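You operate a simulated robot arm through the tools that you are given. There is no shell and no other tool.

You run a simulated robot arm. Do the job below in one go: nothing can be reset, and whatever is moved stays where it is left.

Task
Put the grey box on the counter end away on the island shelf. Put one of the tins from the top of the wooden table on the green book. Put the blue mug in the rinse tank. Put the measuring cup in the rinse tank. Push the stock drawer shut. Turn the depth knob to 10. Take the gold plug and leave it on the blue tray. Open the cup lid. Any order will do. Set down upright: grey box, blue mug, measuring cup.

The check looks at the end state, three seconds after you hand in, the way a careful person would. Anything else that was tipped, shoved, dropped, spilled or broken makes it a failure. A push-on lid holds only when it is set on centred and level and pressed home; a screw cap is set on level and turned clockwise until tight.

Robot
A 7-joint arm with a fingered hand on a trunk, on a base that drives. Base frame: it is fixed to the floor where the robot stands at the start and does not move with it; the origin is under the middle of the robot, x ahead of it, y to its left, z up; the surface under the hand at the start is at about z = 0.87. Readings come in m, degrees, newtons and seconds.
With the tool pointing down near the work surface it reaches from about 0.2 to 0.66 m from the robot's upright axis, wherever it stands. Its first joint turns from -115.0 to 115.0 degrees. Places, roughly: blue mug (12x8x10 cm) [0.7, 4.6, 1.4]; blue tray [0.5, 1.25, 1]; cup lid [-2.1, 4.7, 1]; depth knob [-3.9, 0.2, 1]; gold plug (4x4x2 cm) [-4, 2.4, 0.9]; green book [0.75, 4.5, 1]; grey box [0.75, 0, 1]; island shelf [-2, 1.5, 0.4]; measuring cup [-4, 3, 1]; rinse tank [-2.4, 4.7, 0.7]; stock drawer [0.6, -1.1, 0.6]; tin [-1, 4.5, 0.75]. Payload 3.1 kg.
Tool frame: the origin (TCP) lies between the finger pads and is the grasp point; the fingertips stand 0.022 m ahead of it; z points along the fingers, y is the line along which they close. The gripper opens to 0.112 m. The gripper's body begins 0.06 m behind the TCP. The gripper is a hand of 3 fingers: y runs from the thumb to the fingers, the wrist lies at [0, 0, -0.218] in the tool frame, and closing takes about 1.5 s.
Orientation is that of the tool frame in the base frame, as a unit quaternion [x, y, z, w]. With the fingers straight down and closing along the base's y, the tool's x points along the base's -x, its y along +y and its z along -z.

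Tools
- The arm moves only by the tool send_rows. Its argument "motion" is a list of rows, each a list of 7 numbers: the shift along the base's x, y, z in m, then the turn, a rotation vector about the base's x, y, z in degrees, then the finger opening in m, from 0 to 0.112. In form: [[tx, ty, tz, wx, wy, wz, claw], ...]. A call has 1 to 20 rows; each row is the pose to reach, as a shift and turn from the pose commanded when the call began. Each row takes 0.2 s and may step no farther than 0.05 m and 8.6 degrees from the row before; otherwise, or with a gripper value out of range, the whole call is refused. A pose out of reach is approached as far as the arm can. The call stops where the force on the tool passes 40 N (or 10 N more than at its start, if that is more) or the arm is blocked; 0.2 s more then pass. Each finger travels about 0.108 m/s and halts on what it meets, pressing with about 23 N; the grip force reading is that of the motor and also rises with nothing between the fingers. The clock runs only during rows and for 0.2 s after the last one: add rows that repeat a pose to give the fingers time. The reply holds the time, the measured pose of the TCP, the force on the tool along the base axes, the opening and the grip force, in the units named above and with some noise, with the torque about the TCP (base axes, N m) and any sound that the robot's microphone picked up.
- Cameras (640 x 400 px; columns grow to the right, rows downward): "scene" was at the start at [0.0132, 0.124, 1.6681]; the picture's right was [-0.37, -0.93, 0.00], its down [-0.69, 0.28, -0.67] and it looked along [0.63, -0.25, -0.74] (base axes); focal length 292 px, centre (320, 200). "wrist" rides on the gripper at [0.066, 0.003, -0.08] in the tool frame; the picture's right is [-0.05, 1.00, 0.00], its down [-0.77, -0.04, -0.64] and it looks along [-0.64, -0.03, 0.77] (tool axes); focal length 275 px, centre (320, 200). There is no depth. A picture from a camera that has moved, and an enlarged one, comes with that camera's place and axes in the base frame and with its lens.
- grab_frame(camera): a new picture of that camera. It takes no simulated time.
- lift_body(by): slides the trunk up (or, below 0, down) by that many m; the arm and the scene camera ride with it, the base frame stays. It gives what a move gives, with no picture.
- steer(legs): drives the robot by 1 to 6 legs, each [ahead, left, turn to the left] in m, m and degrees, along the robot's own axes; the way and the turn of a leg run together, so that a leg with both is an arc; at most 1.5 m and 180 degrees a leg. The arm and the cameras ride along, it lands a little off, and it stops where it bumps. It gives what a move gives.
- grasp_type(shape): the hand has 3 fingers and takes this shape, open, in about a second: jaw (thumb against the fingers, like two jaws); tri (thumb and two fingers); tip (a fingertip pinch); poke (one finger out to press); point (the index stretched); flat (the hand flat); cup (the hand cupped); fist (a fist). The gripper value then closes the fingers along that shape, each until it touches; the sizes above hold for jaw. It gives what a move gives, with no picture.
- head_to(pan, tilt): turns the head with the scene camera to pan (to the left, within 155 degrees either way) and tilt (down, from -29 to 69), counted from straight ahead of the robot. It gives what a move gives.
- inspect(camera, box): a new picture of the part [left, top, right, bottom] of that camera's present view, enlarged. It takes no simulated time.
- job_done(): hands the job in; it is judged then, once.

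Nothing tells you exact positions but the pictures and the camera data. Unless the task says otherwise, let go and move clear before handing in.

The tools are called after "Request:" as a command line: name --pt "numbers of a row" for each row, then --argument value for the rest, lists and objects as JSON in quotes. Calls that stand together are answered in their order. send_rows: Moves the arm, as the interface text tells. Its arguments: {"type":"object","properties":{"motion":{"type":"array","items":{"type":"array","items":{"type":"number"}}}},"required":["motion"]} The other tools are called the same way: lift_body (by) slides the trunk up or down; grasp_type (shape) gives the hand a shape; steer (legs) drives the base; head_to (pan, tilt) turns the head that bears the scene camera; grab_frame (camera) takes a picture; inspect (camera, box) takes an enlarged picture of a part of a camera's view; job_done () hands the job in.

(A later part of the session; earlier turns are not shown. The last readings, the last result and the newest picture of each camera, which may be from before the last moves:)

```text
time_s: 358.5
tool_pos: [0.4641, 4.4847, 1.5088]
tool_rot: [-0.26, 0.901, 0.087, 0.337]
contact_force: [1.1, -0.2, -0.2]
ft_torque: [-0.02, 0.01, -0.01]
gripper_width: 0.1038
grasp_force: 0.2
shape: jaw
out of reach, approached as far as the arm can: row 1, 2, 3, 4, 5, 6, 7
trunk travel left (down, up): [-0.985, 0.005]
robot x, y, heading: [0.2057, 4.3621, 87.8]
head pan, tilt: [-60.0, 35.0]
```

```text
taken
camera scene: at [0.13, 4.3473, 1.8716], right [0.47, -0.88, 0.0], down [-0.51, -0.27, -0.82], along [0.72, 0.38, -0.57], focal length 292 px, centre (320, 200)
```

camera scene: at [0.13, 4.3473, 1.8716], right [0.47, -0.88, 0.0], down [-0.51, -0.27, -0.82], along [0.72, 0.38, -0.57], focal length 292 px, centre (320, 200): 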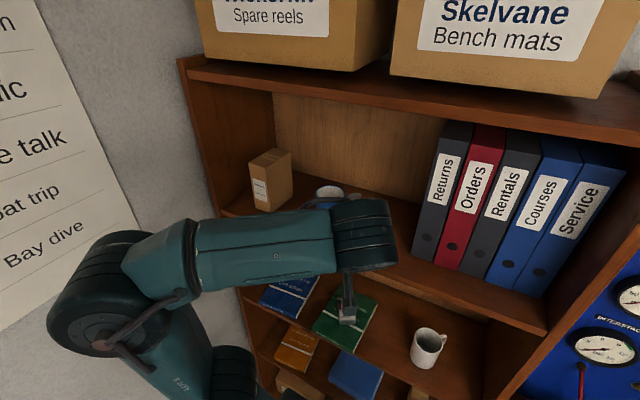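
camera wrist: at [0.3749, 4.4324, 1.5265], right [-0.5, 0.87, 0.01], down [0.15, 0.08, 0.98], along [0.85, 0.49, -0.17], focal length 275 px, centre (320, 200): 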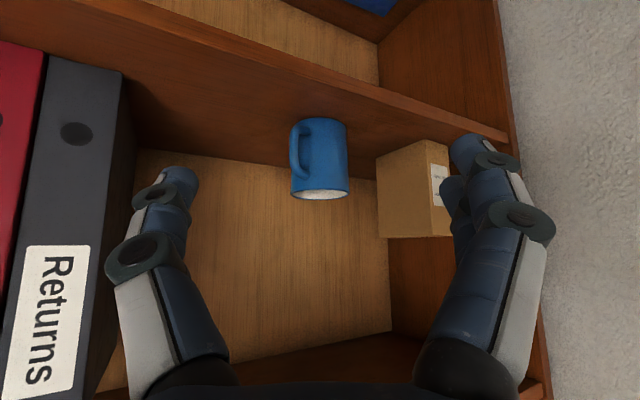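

The mug is straight ahead of the hand, about 0.22 m away. I'll advance above it in two steps, then check.

Request:
send_rows --pt "0.035 0.02 0 0 0 0 0.104" --pt "0.07 0.04 0 0 0 0 0.104" --pt "0.105 0.06 0 0 0 0 0.104" --pt "0.14 0.081 0 0 0 0 0.104"

Request:
grab_frame --camera "wrist"

Request:
grab_frame --camera "scene"

```text
time_s: 359.5
tool_pos: [0.606, 4.5679, 1.5104]
tool_rot: [-0.26, 0.901, 0.086, 0.336]
contact_force: [-0.2, -0.1, 0.2]
ft_torque: [0.02, 0.05, 0.01]
gripper_width: 0.104
grasp_force: 0.1
shape: jaw
trunk travel left (down, up): [-0.985, 0.005]
robot x, y, heading: [0.2067, 4.3586, 87.9]
head pan, tilt: [-60.0, 35.0]
```

```text
taken
camera wrist: at [0.5173, 4.5156, 1.5281], right [-0.49, 0.87, 0.01], down [0.15, 0.08, 0.99], along [0.86, 0.49, -0.17], focal length 275 px, centre (320, 200)
```

wrist: 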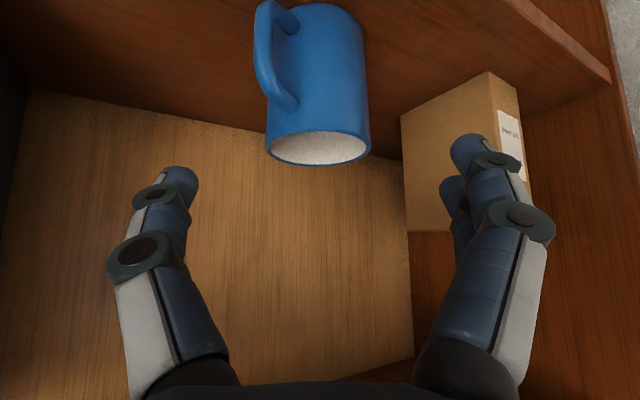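

```text
taken
camera scene: at [0.131, 4.3487, 1.8717], right [0.47, -0.88, 0.0], down [-0.51, -0.27, -0.82], along [0.72, 0.38, -0.57], focal length 292 px, centre (320, 200)
```

scene: 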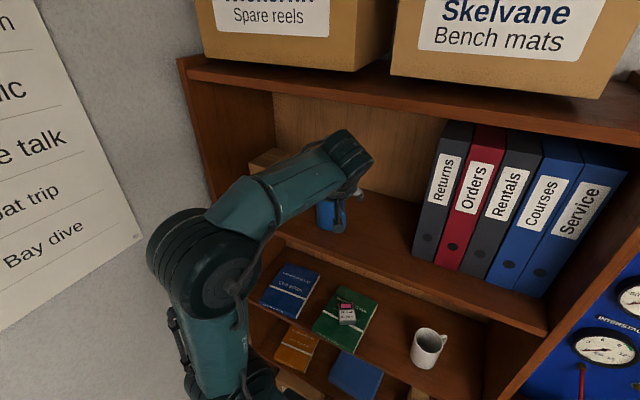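

Triangulating, the mug axis is at (0.687, 4.613) with its rim at z≈1.455. I'll advance the last 8.5 cm and descend.

Request:
send_rows --pt "0.037 0.021 0 0 0 0 0.104" --pt "0.074 0.0425 0 0 0 0 0.104" --pt "0.074 0.0425 -0.025 0 0 0 0.104" --pt "0.074 0.0425 -0.05 0 0 0 0.104"

Request:
grab_frame --camera "wrist"

```text
time_s: 360.5
tool_pos: [0.6783, 4.6105, 1.4596]
tool_rot: [-0.26, 0.901, 0.085, 0.337]
contact_force: [0.2, -0.2, 0.3]
ft_torque: [-0.02, 0.01, 0.0]
gripper_width: 0.1038
grasp_force: 0.0
shape: jaw
trunk travel left (down, up): [-0.985, 0.005]
robot x, y, heading: [0.2056, 4.3608, 88.0]
head pan, tilt: [-60.0, 35.0]
```

```text
taken
camera wrist: at [0.5899, 4.5581, 1.4771], right [-0.5, 0.87, 0.01], down [0.15, 0.08, 0.99], along [0.86, 0.49, -0.17], focal length 275 px, centre (320, 200)
```

wrist: 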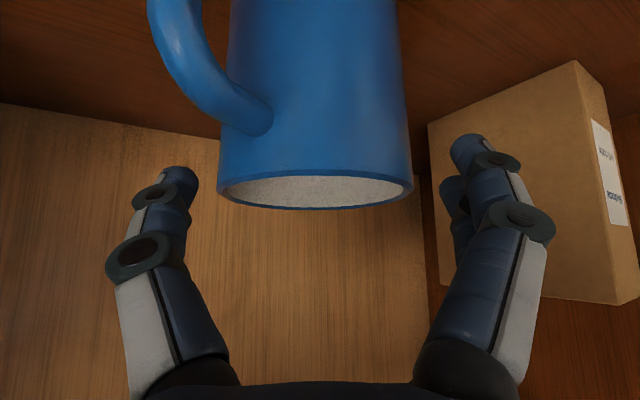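

Well centred, and the handle is clear to one side. I'll lower 2.3 cm and close.

Request:
send_rows --pt "0 0 -0.012 0 0 0 0.104" --pt "0 0 -0.023 0 0 0 0.104" --pt "0 0 -0.023 0 0 0 0.08" --pt "0 0 -0.023 0 0 0 0.06" --pt "0 0 -0.023 0 0 0 0.05" --pt "0 0 -0.023 0 0 0 0.05" --pt "0 0 -0.023 0 0 0 0.05"

Request:
grab_frame --camera "wrist"

```text
time_s: 362.1
tool_pos: [0.6788, 4.6103, 1.4374]
tool_rot: [-0.26, 0.901, 0.084, 0.337]
contact_force: [0.3, -0.7, 0.8]
ft_torque: [0.0, 0.06, 0.01]
gripper_width: 0.0705
grasp_force: 23.4
shape: jaw
trunk travel left (down, up): [-0.985, 0.005]
robot x, y, heading: [0.2073, 4.3621, 88.1]
head pan, tilt: [-60.0, 35.0]
```

```text
taken
camera wrist: at [0.5895, 4.5581, 1.4547], right [-0.5, 0.87, 0.01], down [0.15, 0.08, 0.99], along [0.86, 0.49, -0.17], focal length 275 px, centre (320, 200)
```

wrist: 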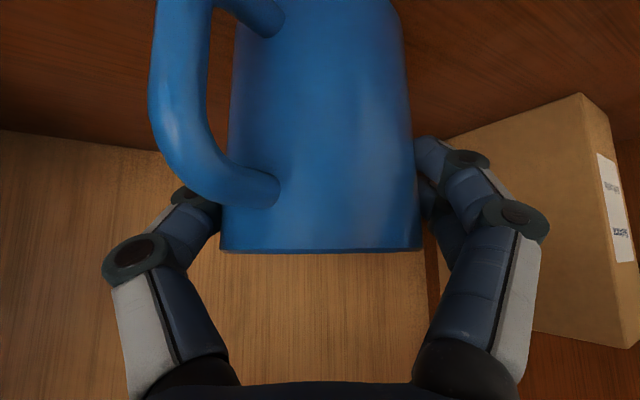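

The mug is gripped. I'll lift 4 cm and back out of the shelf.

Request:
send_rows --pt "0 0 0.02 0 0 0 0.05" --pt "0 0 0.04 0 0 0 0.05" --pt "-0.03 -0.017 0.045 0 0 0 0.05" --pt "-0.065 -0.037 0.045 0 0 0 0.05" --pt "-0.1 -0.058 0.045 0 0 0 0.05" --pt "-0.135 -0.078 0.045 0 0 0 0.05" --pt "-0.17 -0.098 0.045 0 0 0 0.05" --pt "-0.205 -0.118 0.045 0 0 0 0.05"

Request:
grab_frame --camera "wrist"

Request:
grab_frame --camera "scene"

```text
time_s: 363.9
tool_pos: [0.4727, 4.4921, 1.481]
tool_rot: [-0.261, 0.9, 0.086, 0.338]
contact_force: [-0.5, -0.2, -2.0]
ft_torque: [0.0, 0.05, 0.02]
gripper_width: 0.0704
grasp_force: 23.1
shape: jaw
trunk travel left (down, up): [-0.985, 0.005]
robot x, y, heading: [0.2061, 4.3572, 87.8]
head pan, tilt: [-60.0, 35.0]
```

```text
taken
camera wrist: at [0.3833, 4.4399, 1.4991], right [-0.5, 0.87, 0.01], down [0.15, 0.08, 0.99], along [0.85, 0.49, -0.17], focal length 275 px, centre (320, 200)
```

wrist: 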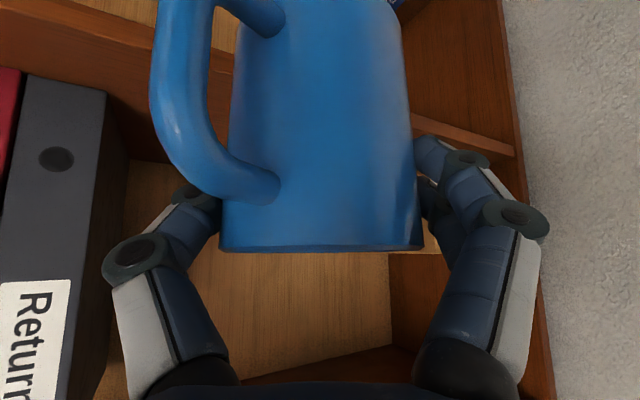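

```text
taken
camera scene: at [0.1264, 4.3477, 1.8714], right [0.47, -0.88, 0.0], down [-0.51, -0.27, -0.82], along [0.72, 0.38, -0.57], focal length 292 px, centre (320, 200)
```

scene: 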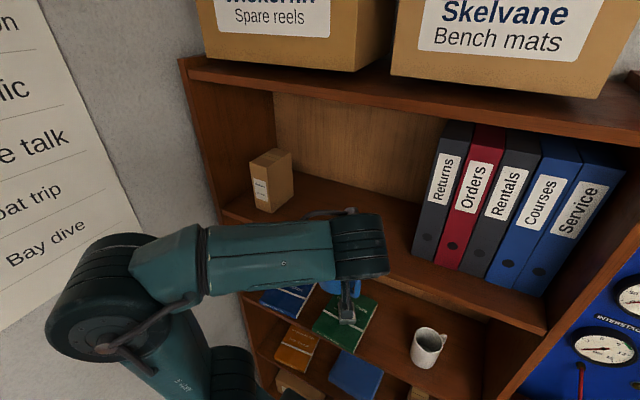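

The mug is out of the shelf. I'll swing the arm back to the front of the robot.

Request:
send_rows --pt "-0.03 0.02 0 0 0 8.3 0.05" --pt "-0.06 0.045 0 0 0 16.6 0.05" --pt "-0.09 0.075 0 0 0 24.9 0.05" --pt "-0.125 0.105 0 0 0 33.2 0.05" --pt "-0.16 0.135 0 0 0 41.5 0.05" --pt "-0.2 0.165 0 0 0 49.8 0.05" --pt "-0.24 0.19 0 0 0 58 0.05"

Request:
grab_frame --camera "wrist"

```text
time_s: 365.5
tool_pos: [0.2327, 4.6921, 1.4817]
tool_rot: [0.664, -0.661, -0.238, -0.254]
contact_force: [-0.7, -0.7, -3.4]
ft_torque: [-0.02, 0.03, 0.02]
gripper_width: 0.0707
grasp_force: 23.4
shape: jaw
out of reach, approached as far as the arm can: row 1, 2, 3, 4, 5, 6, 7
trunk travel left (down, up): [-0.985, 0.005]
robot x, y, heading: [0.2045, 4.364, 87.9]
head pan, tilt: [-60.0, 35.0]
```

```text
taken
camera wrist: at [0.2293, 4.5889, 1.4991], right [-1.0, 0.04, 0.01], down [0.01, 0.17, 0.99], along [0.04, 0.98, -0.17], focal length 275 px, centre (320, 200)
```

wrist: 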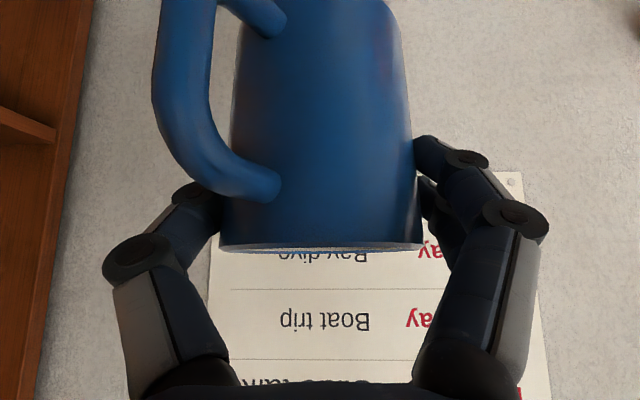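

I'll drive out of the corner carefully, then left to the rinse bench.

Request:
steer --legs '[[0, 0.11, 2], [-0.75, 0, 0], [0, 1.25, 0], [0, 1.15, 0]]'

Request:
head_to --pan 0 --tilt 40

Request:
grab_frame --camera "scene"

```text
time_s: 381.8
tool_pos: [-2.2851, 3.9463, 1.4803]
tool_rot: [0.676, -0.65, -0.242, -0.249]
contact_force: [0.2, -0.4, -2.3]
ft_torque: [0.0, 0.01, 0.03]
gripper_width: 0.0704
grasp_force: 22.5
shape: jaw
trunk travel left (down, up): [-0.985, 0.005]
robot x, y, heading: [-2.3029, 3.6128, 90.2]
head pan, tilt: [-60.0, 35.0]
```

```text
time_s: 383.1
tool_pos: [-2.2849, 3.946, 1.4808]
tool_rot: [0.675, -0.651, -0.242, -0.249]
contact_force: [0.3, -0.4, -3.3]
ft_torque: [-0.01, -0.02, 0.01]
gripper_width: 0.0703
grasp_force: 22.9
shape: jaw
trunk travel left (down, up): [-0.985, 0.005]
robot x, y, heading: [-2.3031, 3.6131, 90.2]
head pan, tilt: [0.0, 40.0]
```

```text
taken
camera scene: at [-2.4558, 3.6379, 1.8639], right [1.0, 0.0, 0.0], down [0.0, -0.64, -0.77], along [0.0, 0.77, -0.64], focal length 292 px, centre (320, 200)
```

scene: 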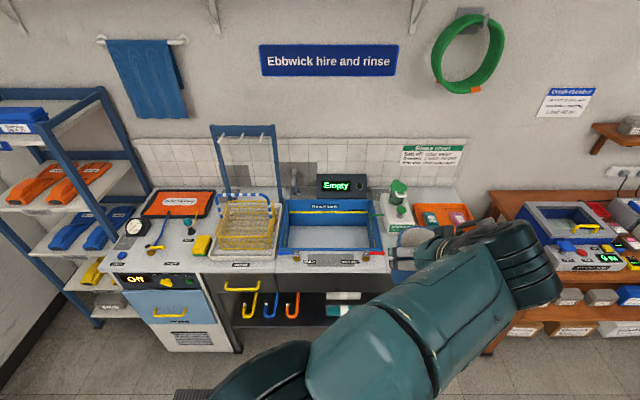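

Request:
inspect --camera "scene" --box '[190, 150, 480, 300]'

Request:
inspect --camera "scene" --box '[270, 180, 400, 270]'

```text
2.21 times, centred on (335, 225) of scene
camera zoom: at [-2.4558, 3.6379, 1.8639], right [1.0, 0.0, 0.0], down [0.0, -0.64, -0.77], along [0.0, 0.77, -0.64], focal length 644 px, centre (287, 145)
```

zoom: 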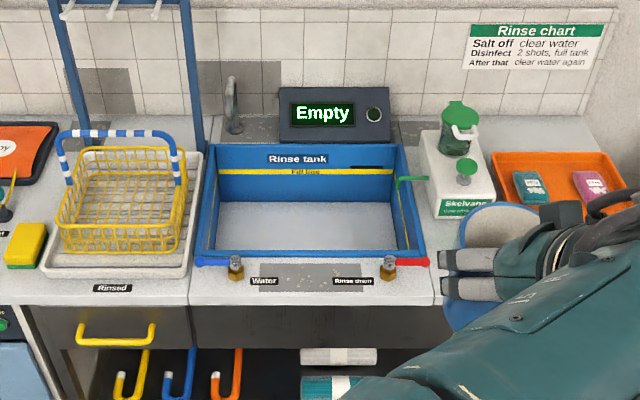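

```text
4.44 times, centred on (335, 225) of scene
camera zoom: at [-2.4558, 3.6379, 1.8639], right [1.0, 0.0, 0.0], down [0.0, -0.64, -0.77], along [0.0, 0.77, -0.64], focal length 1296 px, centre (253, 89)
```

zoom: 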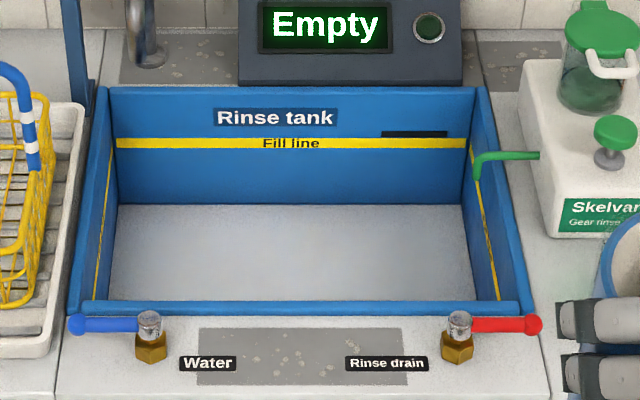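

The rinse tank interior spans about x -2.61…-2.20 and y 4.49…4.78, with its floor at z≈0.72 and rim near 0.9. I'll line up with its left half and lower the trunk.

Request:
lift_body --by -0.32

Request:
steer --legs '[[0.0, 0.2, 0], [0.35, 0, 0]]'

Request:
head_to --pan 0 --tilt 48

Request:
grab_frame --camera "scene"

Request:
grab_frame --camera "wrist"

```text
time_s: 386.2
tool_pos: [-2.2867, 3.9475, 1.1602]
tool_rot: [0.676, -0.65, -0.243, -0.249]
contact_force: [0.0, -0.4, -3.0]
ft_torque: [-0.01, -0.02, 0.01]
gripper_width: 0.0706
grasp_force: 22.8
shape: jaw
trunk travel left (down, up): [-0.665, 0.325]
robot x, y, heading: [-2.3013, 3.6136, 90.0]
head pan, tilt: [0.0, 40.0]
```

```text
time_s: 389.7
tool_pos: [-2.4866, 4.2925, 1.1604]
tool_rot: [0.677, -0.649, -0.243, -0.248]
contact_force: [0.0, 1.0, -3.1]
ft_torque: [-0.03, 0.01, -0.04]
gripper_width: 0.0702
grasp_force: 23.1
shape: jaw
trunk travel left (down, up): [-0.665, 0.325]
robot x, y, heading: [-2.5035, 3.9536, 90.3]
head pan, tilt: [0.0, 40.0]
```

```text
time_s: 390.4
tool_pos: [-2.4877, 4.2912, 1.1606]
tool_rot: [0.677, -0.649, -0.243, -0.248]
contact_force: [-0.7, 0.7, -2.6]
ft_torque: [-0.02, -0.01, 0.01]
gripper_width: 0.0704
grasp_force: 23.3
shape: jaw
trunk travel left (down, up): [-0.665, 0.325]
robot x, y, heading: [-2.5007, 3.9575, 90.2]
head pan, tilt: [0.0, 48.0]
```

```text
taken
camera scene: at [-2.6564, 3.9758, 1.5325], right [1.0, 0.0, 0.0], down [0.0, -0.74, -0.67], along [0.0, 0.67, -0.74], focal length 292 px, centre (320, 200)
```

scene: 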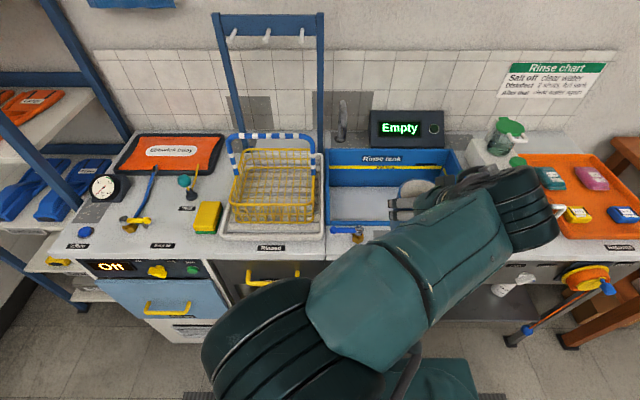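

```text
taken
camera wrist: at [-2.4867, 4.1877, 1.1786], right [-1.0, 0.0, 0.01], down [0.01, 0.17, 0.99], along [0.0, 0.99, -0.17], focal length 275 px, centre (320, 200)
```

wrist: 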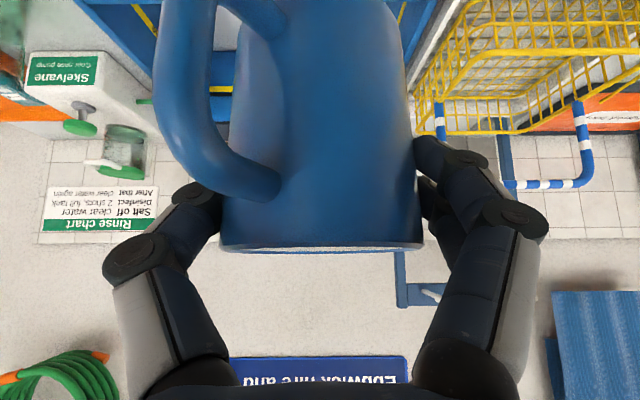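

I'll extend the mug over the tank at a safe height.

Request:
send_rows --pt "0.0 0.046 0 0 0 0 0.05" --pt "0.0 0.092 0 0 0 0 0.05" --pt "0.0 0.138 0 0 0 0 0.05" --pt "0.0 0.184 -0.01 0 0 0 0.05" --pt "0.0 0.23 -0.02 0 0 0 0.05" --pt "0.0 0.276 -0.03 0 0 0 0.05" --pt "0.0 0.322 -0.04 0 0 0 0.05" --pt "0.0 0.365 -0.05 0 0 0 0.05"

Request:
grab_frame --camera "scene"

Request:
grab_frame --camera "wrist"

```text
time_s: 392.2
tool_pos: [-2.4795, 4.6437, 1.1033]
tool_rot: [0.677, -0.649, -0.243, -0.248]
contact_force: [0.6, 0.9, -3.0]
ft_torque: [-0.02, 0.03, 0.0]
gripper_width: 0.0705
grasp_force: 23.2
shape: jaw
out of reach, approached as far as the arm can: row 8
trunk travel left (down, up): [-0.665, 0.325]
robot x, y, heading: [-2.5042, 3.956, 90.3]
head pan, tilt: [0.0, 48.0]
```

```text
taken
camera scene: at [-2.6563, 3.9769, 1.5325], right [1.0, 0.0, 0.0], down [0.0, -0.74, -0.67], along [0.0, 0.67, -0.74], focal length 292 px, centre (320, 200)
```

scene: 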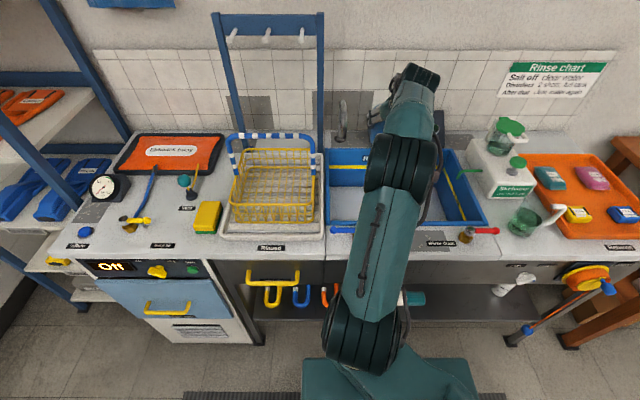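

```text
taken
camera wrist: at [-2.4791, 4.5394, 1.1208], right [-1.0, 0.0, 0.01], down [0.01, 0.17, 0.98], along [0.0, 0.98, -0.17], focal length 275 px, centre (320, 200)
```

wrist: 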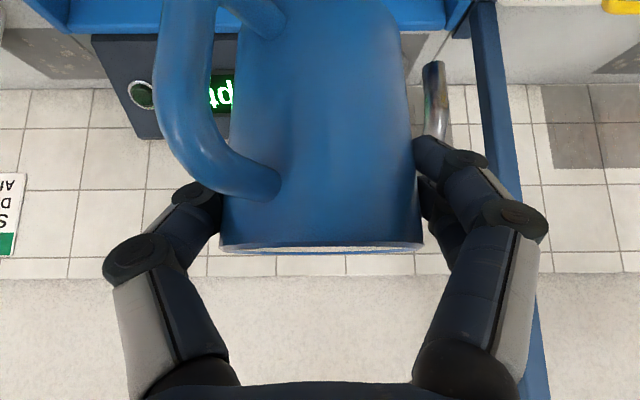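

The mug is over the tank. I'll descend to just above the floor and check.

Request:
send_rows --pt "-0.01 0 -0.045 0 0 0 0.05" --pt "-0.015 0 -0.09 0 0 0 0.05" --pt "-0.015 0 -0.135 0 0 0 0.05" --pt "-0.015 0 -0.18 0 0 0 0.05" --pt "-0.015 0 -0.21 0 0 0 0.05"

Request:
grab_frame --camera "scene"

Request:
grab_frame --camera "wrist"

```text
time_s: 393.4
tool_pos: [-2.4934, 4.6418, 0.8959]
tool_rot: [0.677, -0.649, -0.242, -0.249]
contact_force: [-0.9, -0.6, -3.9]
ft_torque: [-0.03, -0.01, 0.01]
gripper_width: 0.0704
grasp_force: 23.1
shape: jaw
trunk travel left (down, up): [-0.665, 0.325]
robot x, y, heading: [-2.5013, 3.9575, 90.1]
head pan, tilt: [0.0, 48.0]
```

```text
taken
camera scene: at [-2.6566, 3.9769, 1.5325], right [1.0, 0.0, 0.0], down [0.0, -0.74, -0.67], along [0.0, 0.67, -0.74], focal length 292 px, centre (320, 200)
```

scene: 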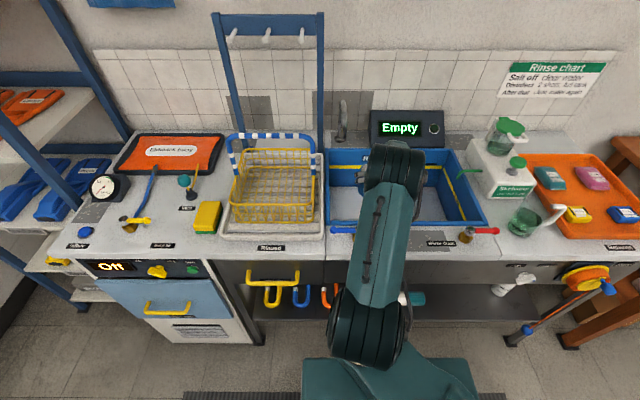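

```text
taken
camera wrist: at [-2.4935, 4.5373, 0.9139], right [-1.0, 0.0, 0.01], down [0.01, 0.17, 0.98], along [0.0, 0.98, -0.17], focal length 275 px, centre (320, 200)
```

wrist: 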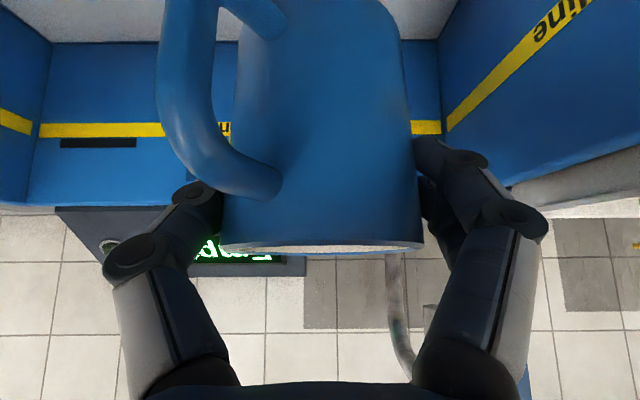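

The mug is well inside the tank. Continuing down to the floor.

Request:
send_rows --pt "0 0 -0.03 0 0 0 0.05" --pt "0 0 -0.055 0 0 0 0.05" --pt "0 0 -0.065 0 0 0 0.05"

Request:
send_rows --pt "0 0 -0.005 0 0 0 0.05" --pt "0 0 -0.01 0 0 0 0.05"

Request:
grab_frame --camera "wrist"

```text
time_s: 394.2
tool_pos: [-2.4948, 4.6419, 0.8293]
tool_rot: [0.677, -0.649, -0.243, -0.249]
contact_force: [0.0, -1.2, -3.8]
ft_torque: [0.0, 0.05, 0.03]
gripper_width: 0.0702
grasp_force: 23.0
shape: jaw
trunk travel left (down, up): [-0.665, 0.325]
robot x, y, heading: [-2.5055, 3.956, 90.4]
head pan, tilt: [0.0, 48.0]
```

```text
time_s: 394.8
tool_pos: [-2.4958, 4.642, 0.8208]
tool_rot: [0.677, -0.649, -0.243, -0.248]
contact_force: [0.8, 1.3, -1.7]
ft_torque: [-0.03, 0.0, -0.01]
gripper_width: 0.0704
grasp_force: 23.0
shape: jaw
trunk travel left (down, up): [-0.665, 0.325]
robot x, y, heading: [-2.5028, 3.9573, 90.2]
head pan, tilt: [0.0, 48.0]
```

```text
taken
camera wrist: at [-2.4949, 4.539, 0.8389], right [-1.0, 0.0, 0.01], down [0.01, 0.17, 0.99], along [0.0, 0.99, -0.17], focal length 275 px, centre (320, 200)
```

wrist: 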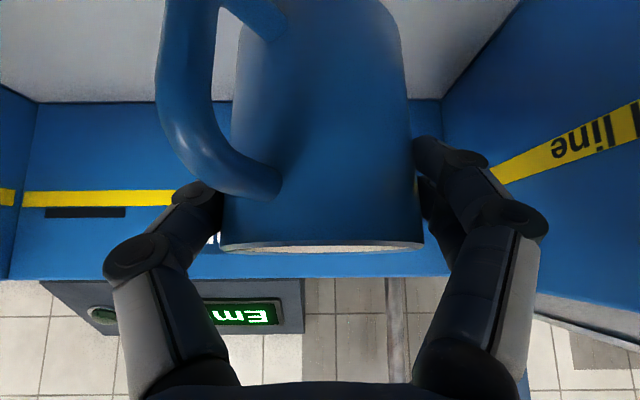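

The floor is lower than I thought (z≈0.683) and the back wall is at y≈4.81, so I'll shift 4 cm deeper for clearance to the front wall and keep lowering.

Request:
send_rows --pt "0 0.02 0 0 0 0 0.05" --pt "0 0.04 -0.005 0 0 0 0.05" --pt "0 0.04 -0.025 0 0 0 0.05" --pt "0 0.04 -0.04 0 0 0 0.05"

Request:
send_rows --pt "0 0 -0.005 0 0 0 0.05" --pt "0 0 -0.01 0 0 0 0.05"

Request:
grab_frame --camera "wrist"

```text
time_s: 395.8
tool_pos: [-2.4944, 4.6828, 0.781]
tool_rot: [0.678, -0.649, -0.243, -0.247]
contact_force: [0.0, 0.1, -3.6]
ft_torque: [-0.02, 0.01, -0.02]
gripper_width: 0.0704
grasp_force: 22.6
shape: jaw
trunk travel left (down, up): [-0.665, 0.325]
robot x, y, heading: [-2.5002, 3.957, 90.2]
head pan, tilt: [0.0, 48.0]
```

```text
time_s: 396.4
tool_pos: [-2.496, 4.6837, 0.7712]
tool_rot: [0.678, -0.648, -0.243, -0.248]
contact_force: [-0.9, 0.1, -2.6]
ft_torque: [-0.05, 0.05, 0.05]
gripper_width: 0.0702
grasp_force: 23.1
shape: jaw
trunk travel left (down, up): [-0.665, 0.325]
robot x, y, heading: [-2.5026, 3.9604, 90.3]
head pan, tilt: [0.0, 48.0]
```

```text
taken
camera wrist: at [-2.4947, 4.5798, 0.7892], right [-1.0, 0.0, 0.01], down [0.01, 0.17, 0.99], along [0.0, 0.99, -0.17], focal length 275 px, centre (320, 200)
```

wrist: 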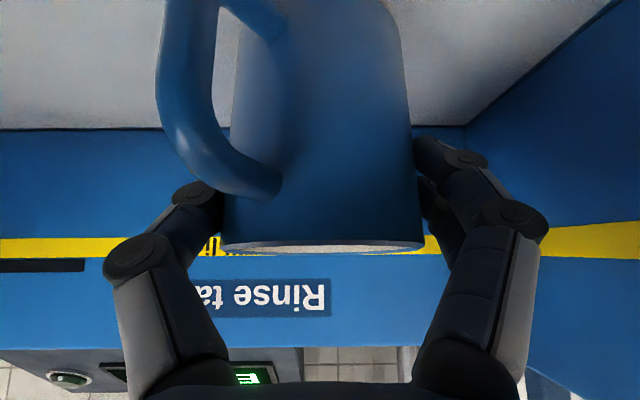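

Request:
send_rows --pt "0 0 -0.004 0 0 0 0.05" --pt "0 0 -0.008 0 0 0 0.05"

Request:
send_rows --pt "0 0 -0.003 0 0 0 0.05" --pt "0 0 -0.006 0 0 0 0.05"

```text
time_s: 397.0
tool_pos: [-2.4951, 4.683, 0.7624]
tool_rot: [0.677, -0.649, -0.243, -0.249]
contact_force: [0.4, 0.0, -3.1]
ft_torque: [-0.02, -0.01, 0.0]
gripper_width: 0.0708
grasp_force: 23.2
shape: jaw
trunk travel left (down, up): [-0.665, 0.325]
robot x, y, heading: [-2.5031, 3.9573, 90.4]
head pan, tilt: [0.0, 48.0]
```

```text
time_s: 397.6
tool_pos: [-2.4951, 4.6837, 0.758]
tool_rot: [0.677, -0.649, -0.243, -0.249]
contact_force: [-0.1, 0.9, 1.2]
ft_torque: [0.02, 0.03, -0.01]
gripper_width: 0.0704
grasp_force: 22.7
shape: jaw
trunk travel left (down, up): [-0.665, 0.325]
robot x, y, heading: [-2.5029, 3.9592, 90.3]
head pan, tilt: [0.0, 48.0]
```

Touching. One more 2 mm, then release and withdraw up along the hand axis.

Request:
send_rows --pt "0 0 -0.002 0 0 0 0.05" --pt "0 0 -0.002 0 0 0 0.08" --pt "0 0 -0.001 0 0 0 0.1" --pt "0 0 -0.001 0 0 0 0.106" --pt "0 0 -0.001 0 0 0 0.106" --pt "0 0 0.03 0 0 0 0.106" --pt "0 0 0.07 0 0 0 0.106" --pt "0 -0.02 0.11 0 0 0 0.106" --pt "0 -0.04 0.15 0 0 0 0.106" --pt "0 -0.07 0.19 0 0 0 0.106" --pt "0 -0.11 0.21 0 0 0 0.106"

Request:
grab_frame --camera "wrist"

Request:
grab_frame --camera "scene"

```text
time_s: 400.0
tool_pos: [-2.4941, 4.57, 0.9683]
tool_rot: [0.677, -0.649, -0.243, -0.248]
contact_force: [-0.5, -0.3, 0.4]
ft_torque: [0.01, 0.0, 0.0]
gripper_width: 0.1059
grasp_force: 0.1
shape: jaw
trunk travel left (down, up): [-0.665, 0.325]
robot x, y, heading: [-2.504, 3.9564, 90.1]
head pan, tilt: [0.0, 48.0]
```

```text
taken
camera wrist: at [-2.4956, 4.4667, 0.9859], right [-1.0, 0.0, 0.01], down [0.01, 0.17, 0.99], along [0.0, 0.99, -0.17], focal length 275 px, centre (320, 200)
```

wrist: 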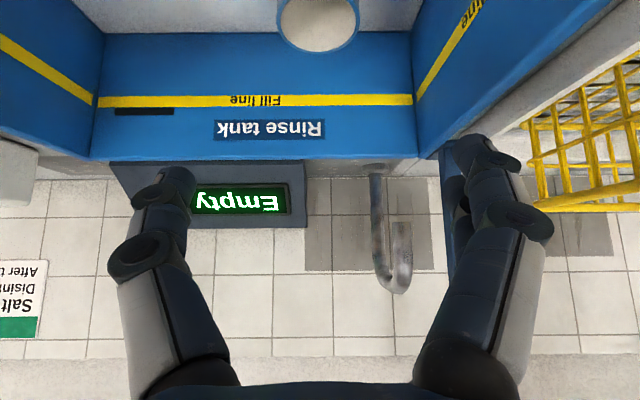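

```text
taken
camera scene: at [-2.6568, 3.9741, 1.5324], right [1.0, 0.0, 0.0], down [0.0, -0.74, -0.67], along [0.0, 0.67, -0.74], focal length 292 px, centre (320, 200)
```

scene: 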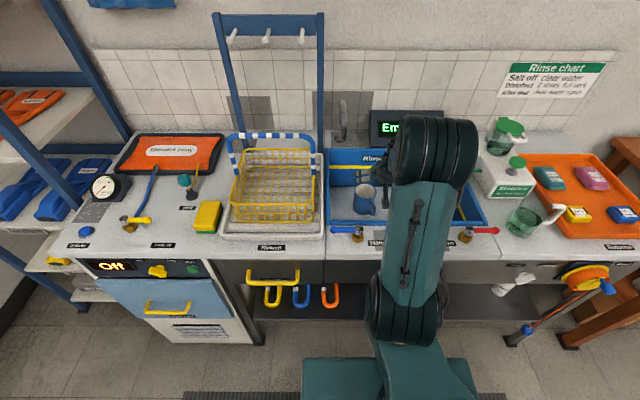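

The mug stands in the tank. Now let me look at the cup with the green lid.

Request:
inspect --camera "scene" --box '[450, 100, 610, 250]'

Request:
inspect --camera "scene" --box '[465, 105, 545, 165]'

```text
2.67 times, centred on (530, 175) of scene
camera zoom: at [-2.6568, 3.9741, 1.5324], right [1.0, 0.0, 0.0], down [0.0, -0.74, -0.67], along [0.0, 0.67, -0.74], focal length 778 px, centre (-240, 267)
```

zoom: 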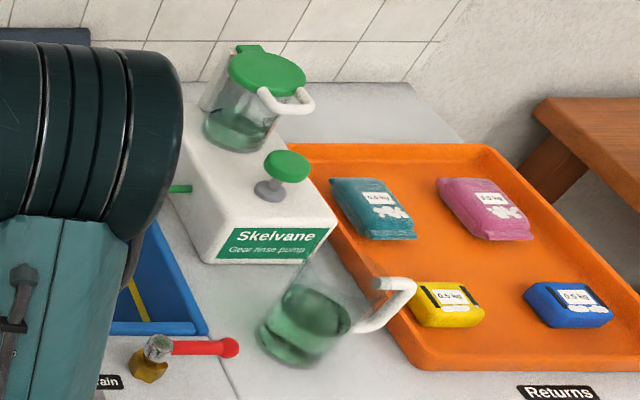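

```text
6.67 times, centred on (505, 135) of scene
camera zoom: at [-2.6568, 3.9741, 1.5324], right [1.0, 0.0, 0.0], down [0.0, -0.74, -0.67], along [0.0, 0.67, -0.74], focal length 1944 px, centre (-913, 633)
```

zoom: 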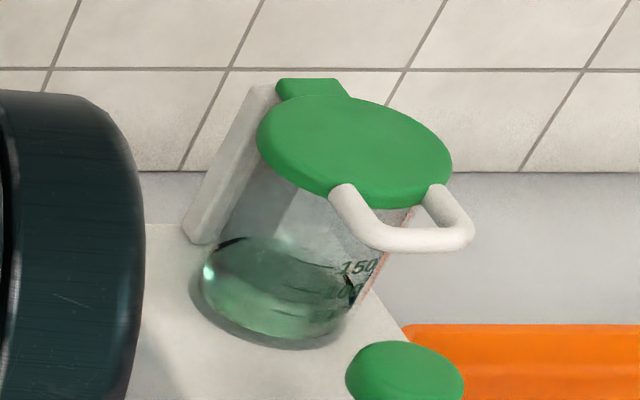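

The cup has a green hinged lid (hinge at the back left) and a white U-handle at the front, with a green pump knob just in front of it. I'll back the hand out and view it close-up with the wrist camera.

Request:
send_rows --pt "0 -0.04 0.03 0 0 0 0.06" --pt "0 -0.08 0.06 0 0 0 0.06" --pt "0 -0.12 0.08 0 0 0 0.06" --pt "0 -0.16 0.09 0 0 0 0.06" --pt "0 -0.2 0.1 0 0 0 0.06" --pt "0 -0.24 0.1 0 0 0 0.06"

Request:
steer --legs '[[0, -0.35, 0]]'

Request:
grab_frame --camera "wrist"

Request:
inspect --camera "wrist" --box '[200, 60, 440, 210]'

Request:
head_to --pan 0 --tilt 40

Request:
grab_frame --camera "scene"

```text
time_s: 401.4
tool_pos: [-2.4967, 4.3309, 1.0671]
tool_rot: [0.676, -0.65, -0.243, -0.249]
contact_force: [0.1, -0.3, -0.2]
ft_torque: [0.0, -0.04, 0.01]
gripper_width: 0.0604
grasp_force: 0.0
shape: jaw
trunk travel left (down, up): [-0.665, 0.325]
robot x, y, heading: [-2.501, 3.9569, 90.3]
head pan, tilt: [0.0, 48.0]
```

```text
time_s: 403.6
tool_pos: [-2.1462, 4.3338, 1.0653]
tool_rot: [0.676, -0.65, -0.243, -0.248]
contact_force: [0.5, 0.1, -0.3]
ft_torque: [-0.01, 0.05, 0.04]
gripper_width: 0.0604
grasp_force: 0.1
shape: jaw
trunk travel left (down, up): [-0.665, 0.325]
robot x, y, heading: [-2.153, 3.9572, 90.2]
head pan, tilt: [0.0, 48.0]
```

```text
taken
camera wrist: at [-2.1467, 4.2295, 1.0841], right [-1.0, 0.0, 0.01], down [0.01, 0.17, 0.99], along [0.0, 0.99, -0.17], focal length 275 px, centre (320, 200)
```

wrist: 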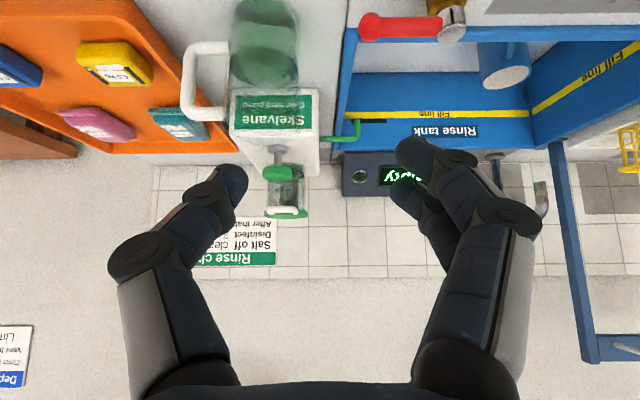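

```text
2.67 times, centred on (320, 135) of wrist
camera zoom: at [-2.1467, 4.2295, 1.0841], right [-1.0, 0.0, 0.01], down [0.01, 0.17, 0.99], along [0.0, 0.99, -0.17], focal length 734 px, centre (320, 373)
```

zoom: 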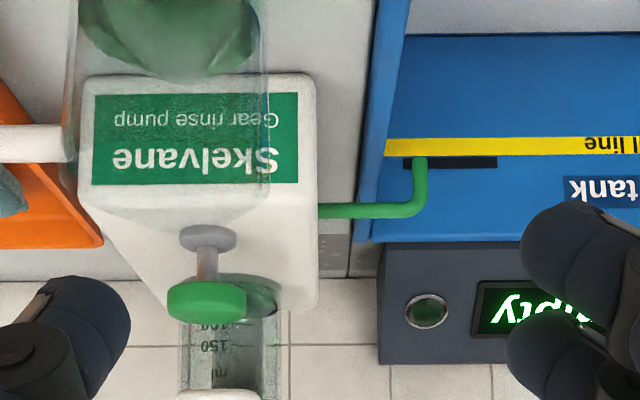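

```text
time_s: 404.3
tool_pos: [-2.148, 4.3323, 1.0663]
tool_rot: [0.676, -0.65, -0.242, -0.249]
contact_force: [0.0, 0.3, -1.0]
ft_torque: [0.0, 0.01, 0.03]
gripper_width: 0.0602
grasp_force: 0.2
shape: jaw
trunk travel left (down, up): [-0.665, 0.325]
robot x, y, heading: [-2.1554, 3.9556, 90.0]
head pan, tilt: [0.0, 40.0]
```

```text
taken
camera scene: at [-2.3067, 3.9834, 1.5439], right [1.0, 0.0, 0.0], down [0.0, -0.64, -0.77], along [0.0, 0.77, -0.64], focal length 292 px, centre (320, 200)
```

scene: 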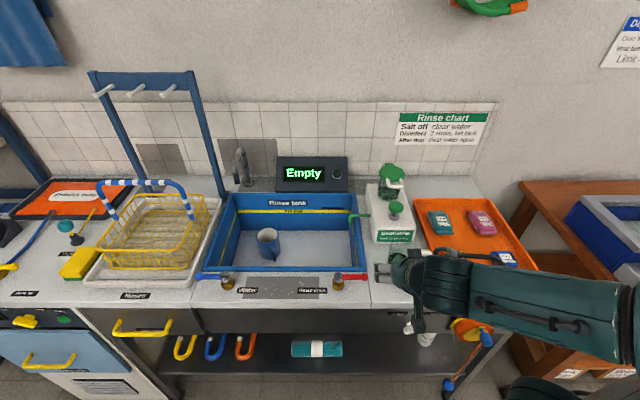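

Request:
inspect --camera "wrist" --box '[240, 140, 340, 230]'

Request:
inspect --camera "scene" --box '[350, 155, 430, 245]'

```text
4.44 times, centred on (290, 185) of wrist
camera zoom: at [-2.1474, 4.2295, 1.0841], right [-1.0, 0.0, 0.01], down [0.01, 0.17, 0.99], along [0.0, 0.99, -0.17], focal length 1224 px, centre (453, 267)
```

zoom: 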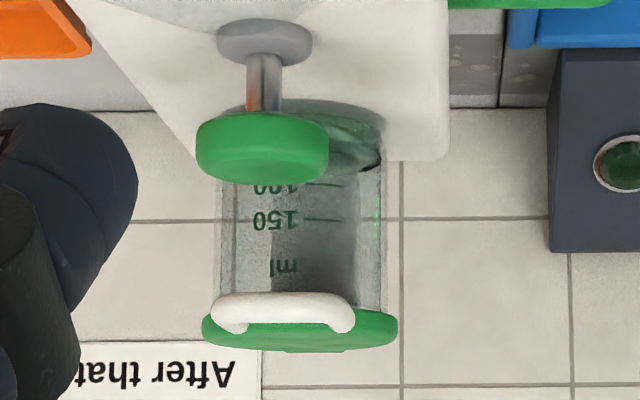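

```text
4.44 times, centred on (390, 200) of scene
camera zoom: at [-2.3067, 3.9834, 1.5439], right [1.0, 0.0, 0.0], down [0.0, -0.64, -0.77], along [0.0, 0.77, -0.64], focal length 1296 px, centre (9, 200)
```

zoom: 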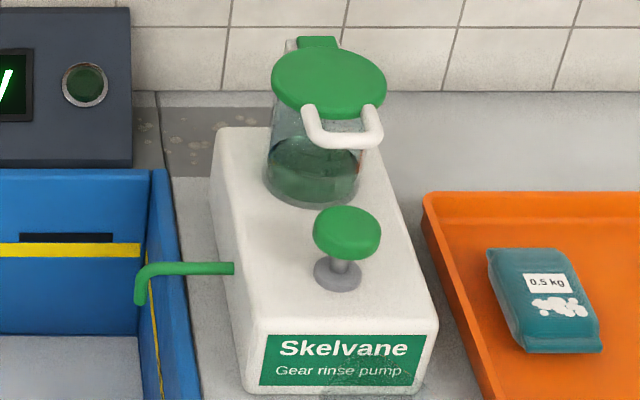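

I now have good positions: handle bar at (-2.081, 4.688, 1.017), about 5 cm wide along x; hinge at (-2.085, 4.78, 1.02); pump knob at (-2.081, 4.638, 0.972). I'll slide one extended finger under the bar from the left side and sweep it up and back. First I'll try the pointing shape.

Request:
grasp_type --shape "point"

Request:
grab_frame --camera "wrist"

Request:
inspect --camera "scene" --box '[360, 200, 540, 340]'

```text
time_s: 405.2
tool_pos: [-2.1471, 4.3331, 1.066]
tool_rot: [0.677, -0.649, -0.242, -0.248]
contact_force: [0.8, -0.4, -0.1]
ft_torque: [-0.02, -0.02, -0.01]
gripper_width: 0.0
grasp_force: 0.0
shape: point
trunk travel left (down, up): [-0.665, 0.325]
robot x, y, heading: [-2.1503, 3.9614, 90.3]
head pan, tilt: [0.0, 40.0]
```

```text
taken
camera wrist: at [-2.1473, 4.2295, 1.0841], right [-1.0, 0.0, 0.01], down [0.01, 0.17, 0.99], along [0.0, 0.99, -0.17], focal length 275 px, centre (320, 200)
```

wrist: 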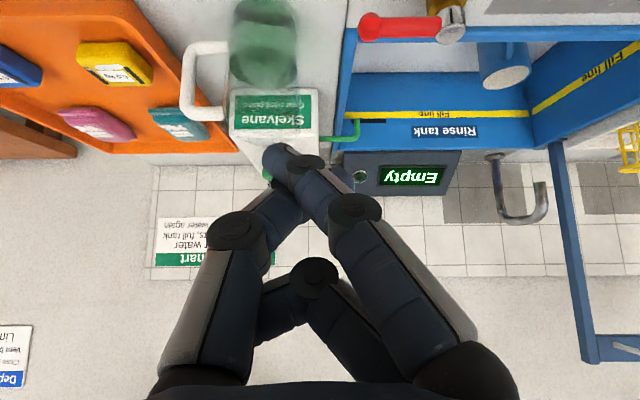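

```text
2.86 times, centred on (450, 270) of scene
camera zoom: at [-2.3065, 3.9834, 1.544], right [1.0, 0.0, 0.0], down [0.0, -0.64, -0.77], along [0.0, 0.77, -0.64], focal length 833 px, centre (-51, 0)
```

zoom: 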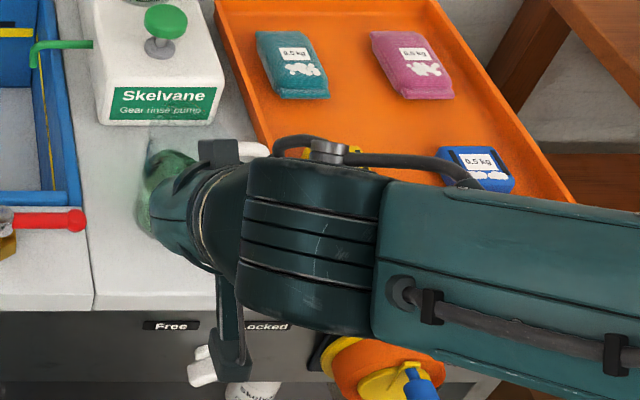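

Request:
grasp_type --shape "poke"

Request:
grab_frame --camera "wrist"

```text
time_s: 406.1
tool_pos: [-2.1479, 4.3328, 1.0671]
tool_rot: [0.676, -0.65, -0.242, -0.249]
contact_force: [-0.7, 0.7, 0.8]
ft_torque: [-0.02, -0.03, -0.01]
gripper_width: 0.0
grasp_force: 0.1
shape: poke
trunk travel left (down, up): [-0.665, 0.325]
robot x, y, heading: [-2.152, 3.9573, 90.2]
head pan, tilt: [0.0, 40.0]
```

```text
taken
camera wrist: at [-2.1473, 4.2295, 1.0841], right [-1.0, 0.0, 0.01], down [0.01, 0.17, 0.99], along [0.0, 0.99, -0.17], focal length 275 px, centre (320, 200)
```

wrist: 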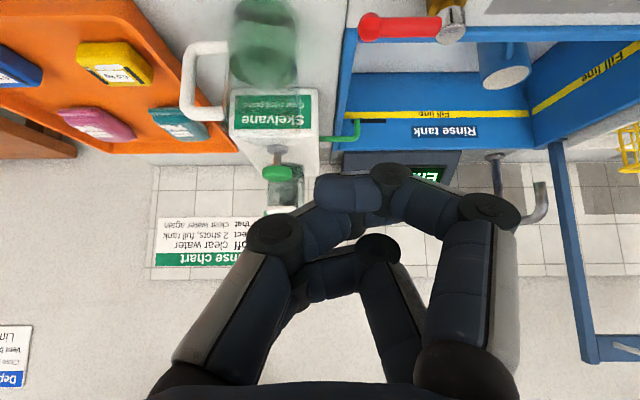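

Request:
grasp_type --shape "flat"

Request:
grab_frame --camera "wrist"

Request:
grasp_type --shape "tip"

Request:
grab_frame --camera "wrist"

```text
time_s: 407.0
tool_pos: [-2.1481, 4.3331, 1.0666]
tool_rot: [0.676, -0.65, -0.242, -0.249]
contact_force: [0.3, 0.5, -0.1]
ft_torque: [-0.01, 0.0, -0.02]
gripper_width: 0.1059
grasp_force: 0.0
shape: flat
trunk travel left (down, up): [-0.665, 0.325]
robot x, y, heading: [-2.1572, 3.9582, 90.3]
head pan, tilt: [0.0, 40.0]
```

```text
taken
camera wrist: at [-2.1473, 4.2295, 1.0841], right [-1.0, 0.0, 0.01], down [0.01, 0.17, 0.99], along [0.0, 0.99, -0.17], focal length 275 px, centre (320, 200)
```

wrist: 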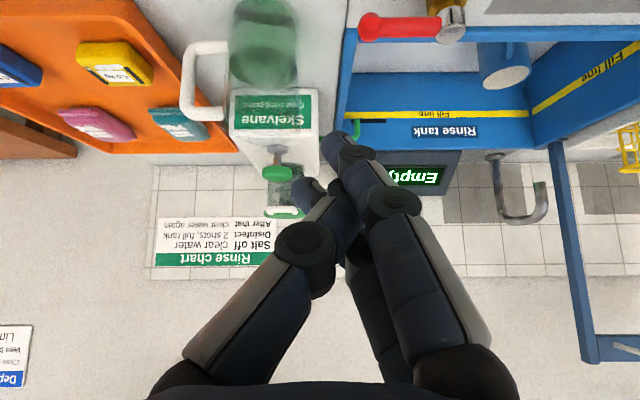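

```text
time_s: 407.9
tool_pos: [-2.1475, 4.3335, 1.0669]
tool_rot: [0.676, -0.65, -0.241, -0.249]
contact_force: [0.3, -0.3, 0.3]
ft_torque: [0.01, -0.02, -0.01]
gripper_width: 0.1119
grasp_force: 0.1
shape: tip
trunk travel left (down, up): [-0.665, 0.325]
robot x, y, heading: [-2.1556, 3.9564, 90.1]
head pan, tilt: [0.0, 40.0]
```

```text
taken
camera wrist: at [-2.1473, 4.2295, 1.0841], right [-1.0, 0.0, 0.01], down [0.01, 0.17, 0.99], along [0.0, 0.99, -0.17], focal length 275 px, centre (320, 200)
```

wrist: 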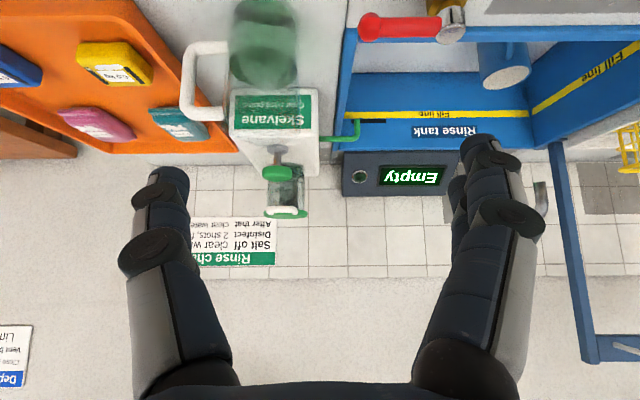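

The jaw shape with the thumb hooked under the bar is best: hand pointing sideways (+x), thumb below, fingers well above. I'll reposition the base, raise the trunk, and turn the hand in free space.

Request:
grasp_type --shape "jaw"

Request:
send_rows --pt "0 -0.02 0.01 7.2 0 0 0.112" --pt "0 -0.03 0.02 14.4 0 0 0.112" --pt "0 -0.04 0.02 21.6 0 0 0.112" --pt "0 -0.05 0.02 28.8 0 0 0.112" --pt "0 -0.05 0.02 36 0 0 0.112" --pt "0 -0.05 0.02 43.2 0 0 0.112" --pt "0 -0.05 0.02 50 0 0 0.112"

Request:
steer --legs '[[0, 0.12, 0]]'

Request:
lift_body --by 0.15

Request:
send_rows --pt "-0.01 0 0 0 0 -8 0.112" --pt "-0.02 0 0 0 0 -16 0.112" --pt "-0.03 0 0 0 0 -24 0.112" --pt "-0.04 0 0 0 0 -32 0.112" --pt "-0.05 0.01 0 0 0 -40 0.112" --pt "-0.06 0.02 0 0 0 -48 0.112" --pt "-0.07 0.03 0 0 0 -56 0.112" --pt "-0.08 0.04 0 0 0 -64 0.112" --pt "-0.08 0.05 0 0 0 -70 0.112"

Request:
grab_frame --camera "scene"

```text
time_s: 408.8
tool_pos: [-2.148, 4.3327, 1.0658]
tool_rot: [0.676, -0.65, -0.242, -0.249]
contact_force: [-0.2, 0.0, -0.3]
ft_torque: [0.0, -0.01, 0.01]
gripper_width: 0.1119
grasp_force: 0.0
shape: jaw
trunk travel left (down, up): [-0.665, 0.325]
robot x, y, heading: [-2.1522, 3.9581, 90.1]
head pan, tilt: [0.0, 40.0]
```

```text
time_s: 410.4
tool_pos: [-2.1176, 4.3696, 1.0786]
tool_rot: [-0.508, 0.486, 0.495, 0.511]
contact_force: [-0.3, -0.3, 0.5]
ft_torque: [0.02, 0.04, -0.01]
gripper_width: 0.1118
grasp_force: 0.0
shape: jaw
out of reach, approached as far as the arm can: row 2, 3, 4, 5, 6, 7
trunk travel left (down, up): [-0.665, 0.325]
robot x, y, heading: [-2.1498, 3.9589, 89.9]
head pan, tilt: [0.0, 40.0]
```

```text
time_s: 411.6
tool_pos: [-2.2379, 4.369, 1.0785]
tool_rot: [-0.509, 0.485, 0.494, 0.512]
contact_force: [-0.1, -0.5, -0.8]
ft_torque: [0.0, -0.03, -0.04]
gripper_width: 0.1119
grasp_force: 0.0
shape: jaw
trunk travel left (down, up): [-0.665, 0.325]
robot x, y, heading: [-2.2714, 3.958, 90.0]
head pan, tilt: [0.0, 40.0]
```

```text
time_s: 413.4
tool_pos: [-2.2373, 4.3701, 1.2291]
tool_rot: [-0.508, 0.486, 0.494, 0.512]
contact_force: [-0.6, -0.3, 0.8]
ft_torque: [-0.01, 0.0, 0.02]
gripper_width: 0.1122
grasp_force: 0.1
shape: jaw
trunk travel left (down, up): [-0.815, 0.175]
robot x, y, heading: [-2.272, 3.955, 90.2]
head pan, tilt: [0.0, 40.0]
```

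```text
time_s: 415.4
tool_pos: [-2.3166, 4.42, 1.2288]
tool_rot: [-0.137, 0.69, 0.111, 0.702]
contact_force: [-0.9, -0.1, 0.1]
ft_torque: [-0.01, 0.02, -0.01]
gripper_width: 0.1117
grasp_force: 0.0
shape: jaw
out of reach, approached as far as the arm can: row 1
trunk travel left (down, up): [-0.815, 0.175]
robot x, y, heading: [-2.2708, 3.9584, 90.0]
head pan, tilt: [0.0, 40.0]
```

```text
taken
camera scene: at [-2.426, 3.9844, 1.6939], right [1.0, 0.0, 0.0], down [0.0, -0.64, -0.77], along [0.0, 0.77, -0.64], focal length 292 px, centre (320, 200)
```

scene: 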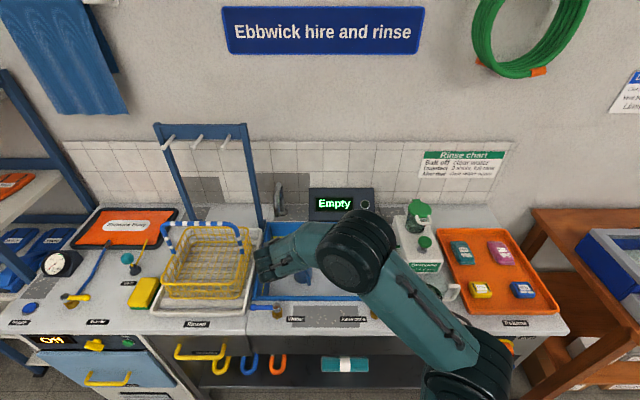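

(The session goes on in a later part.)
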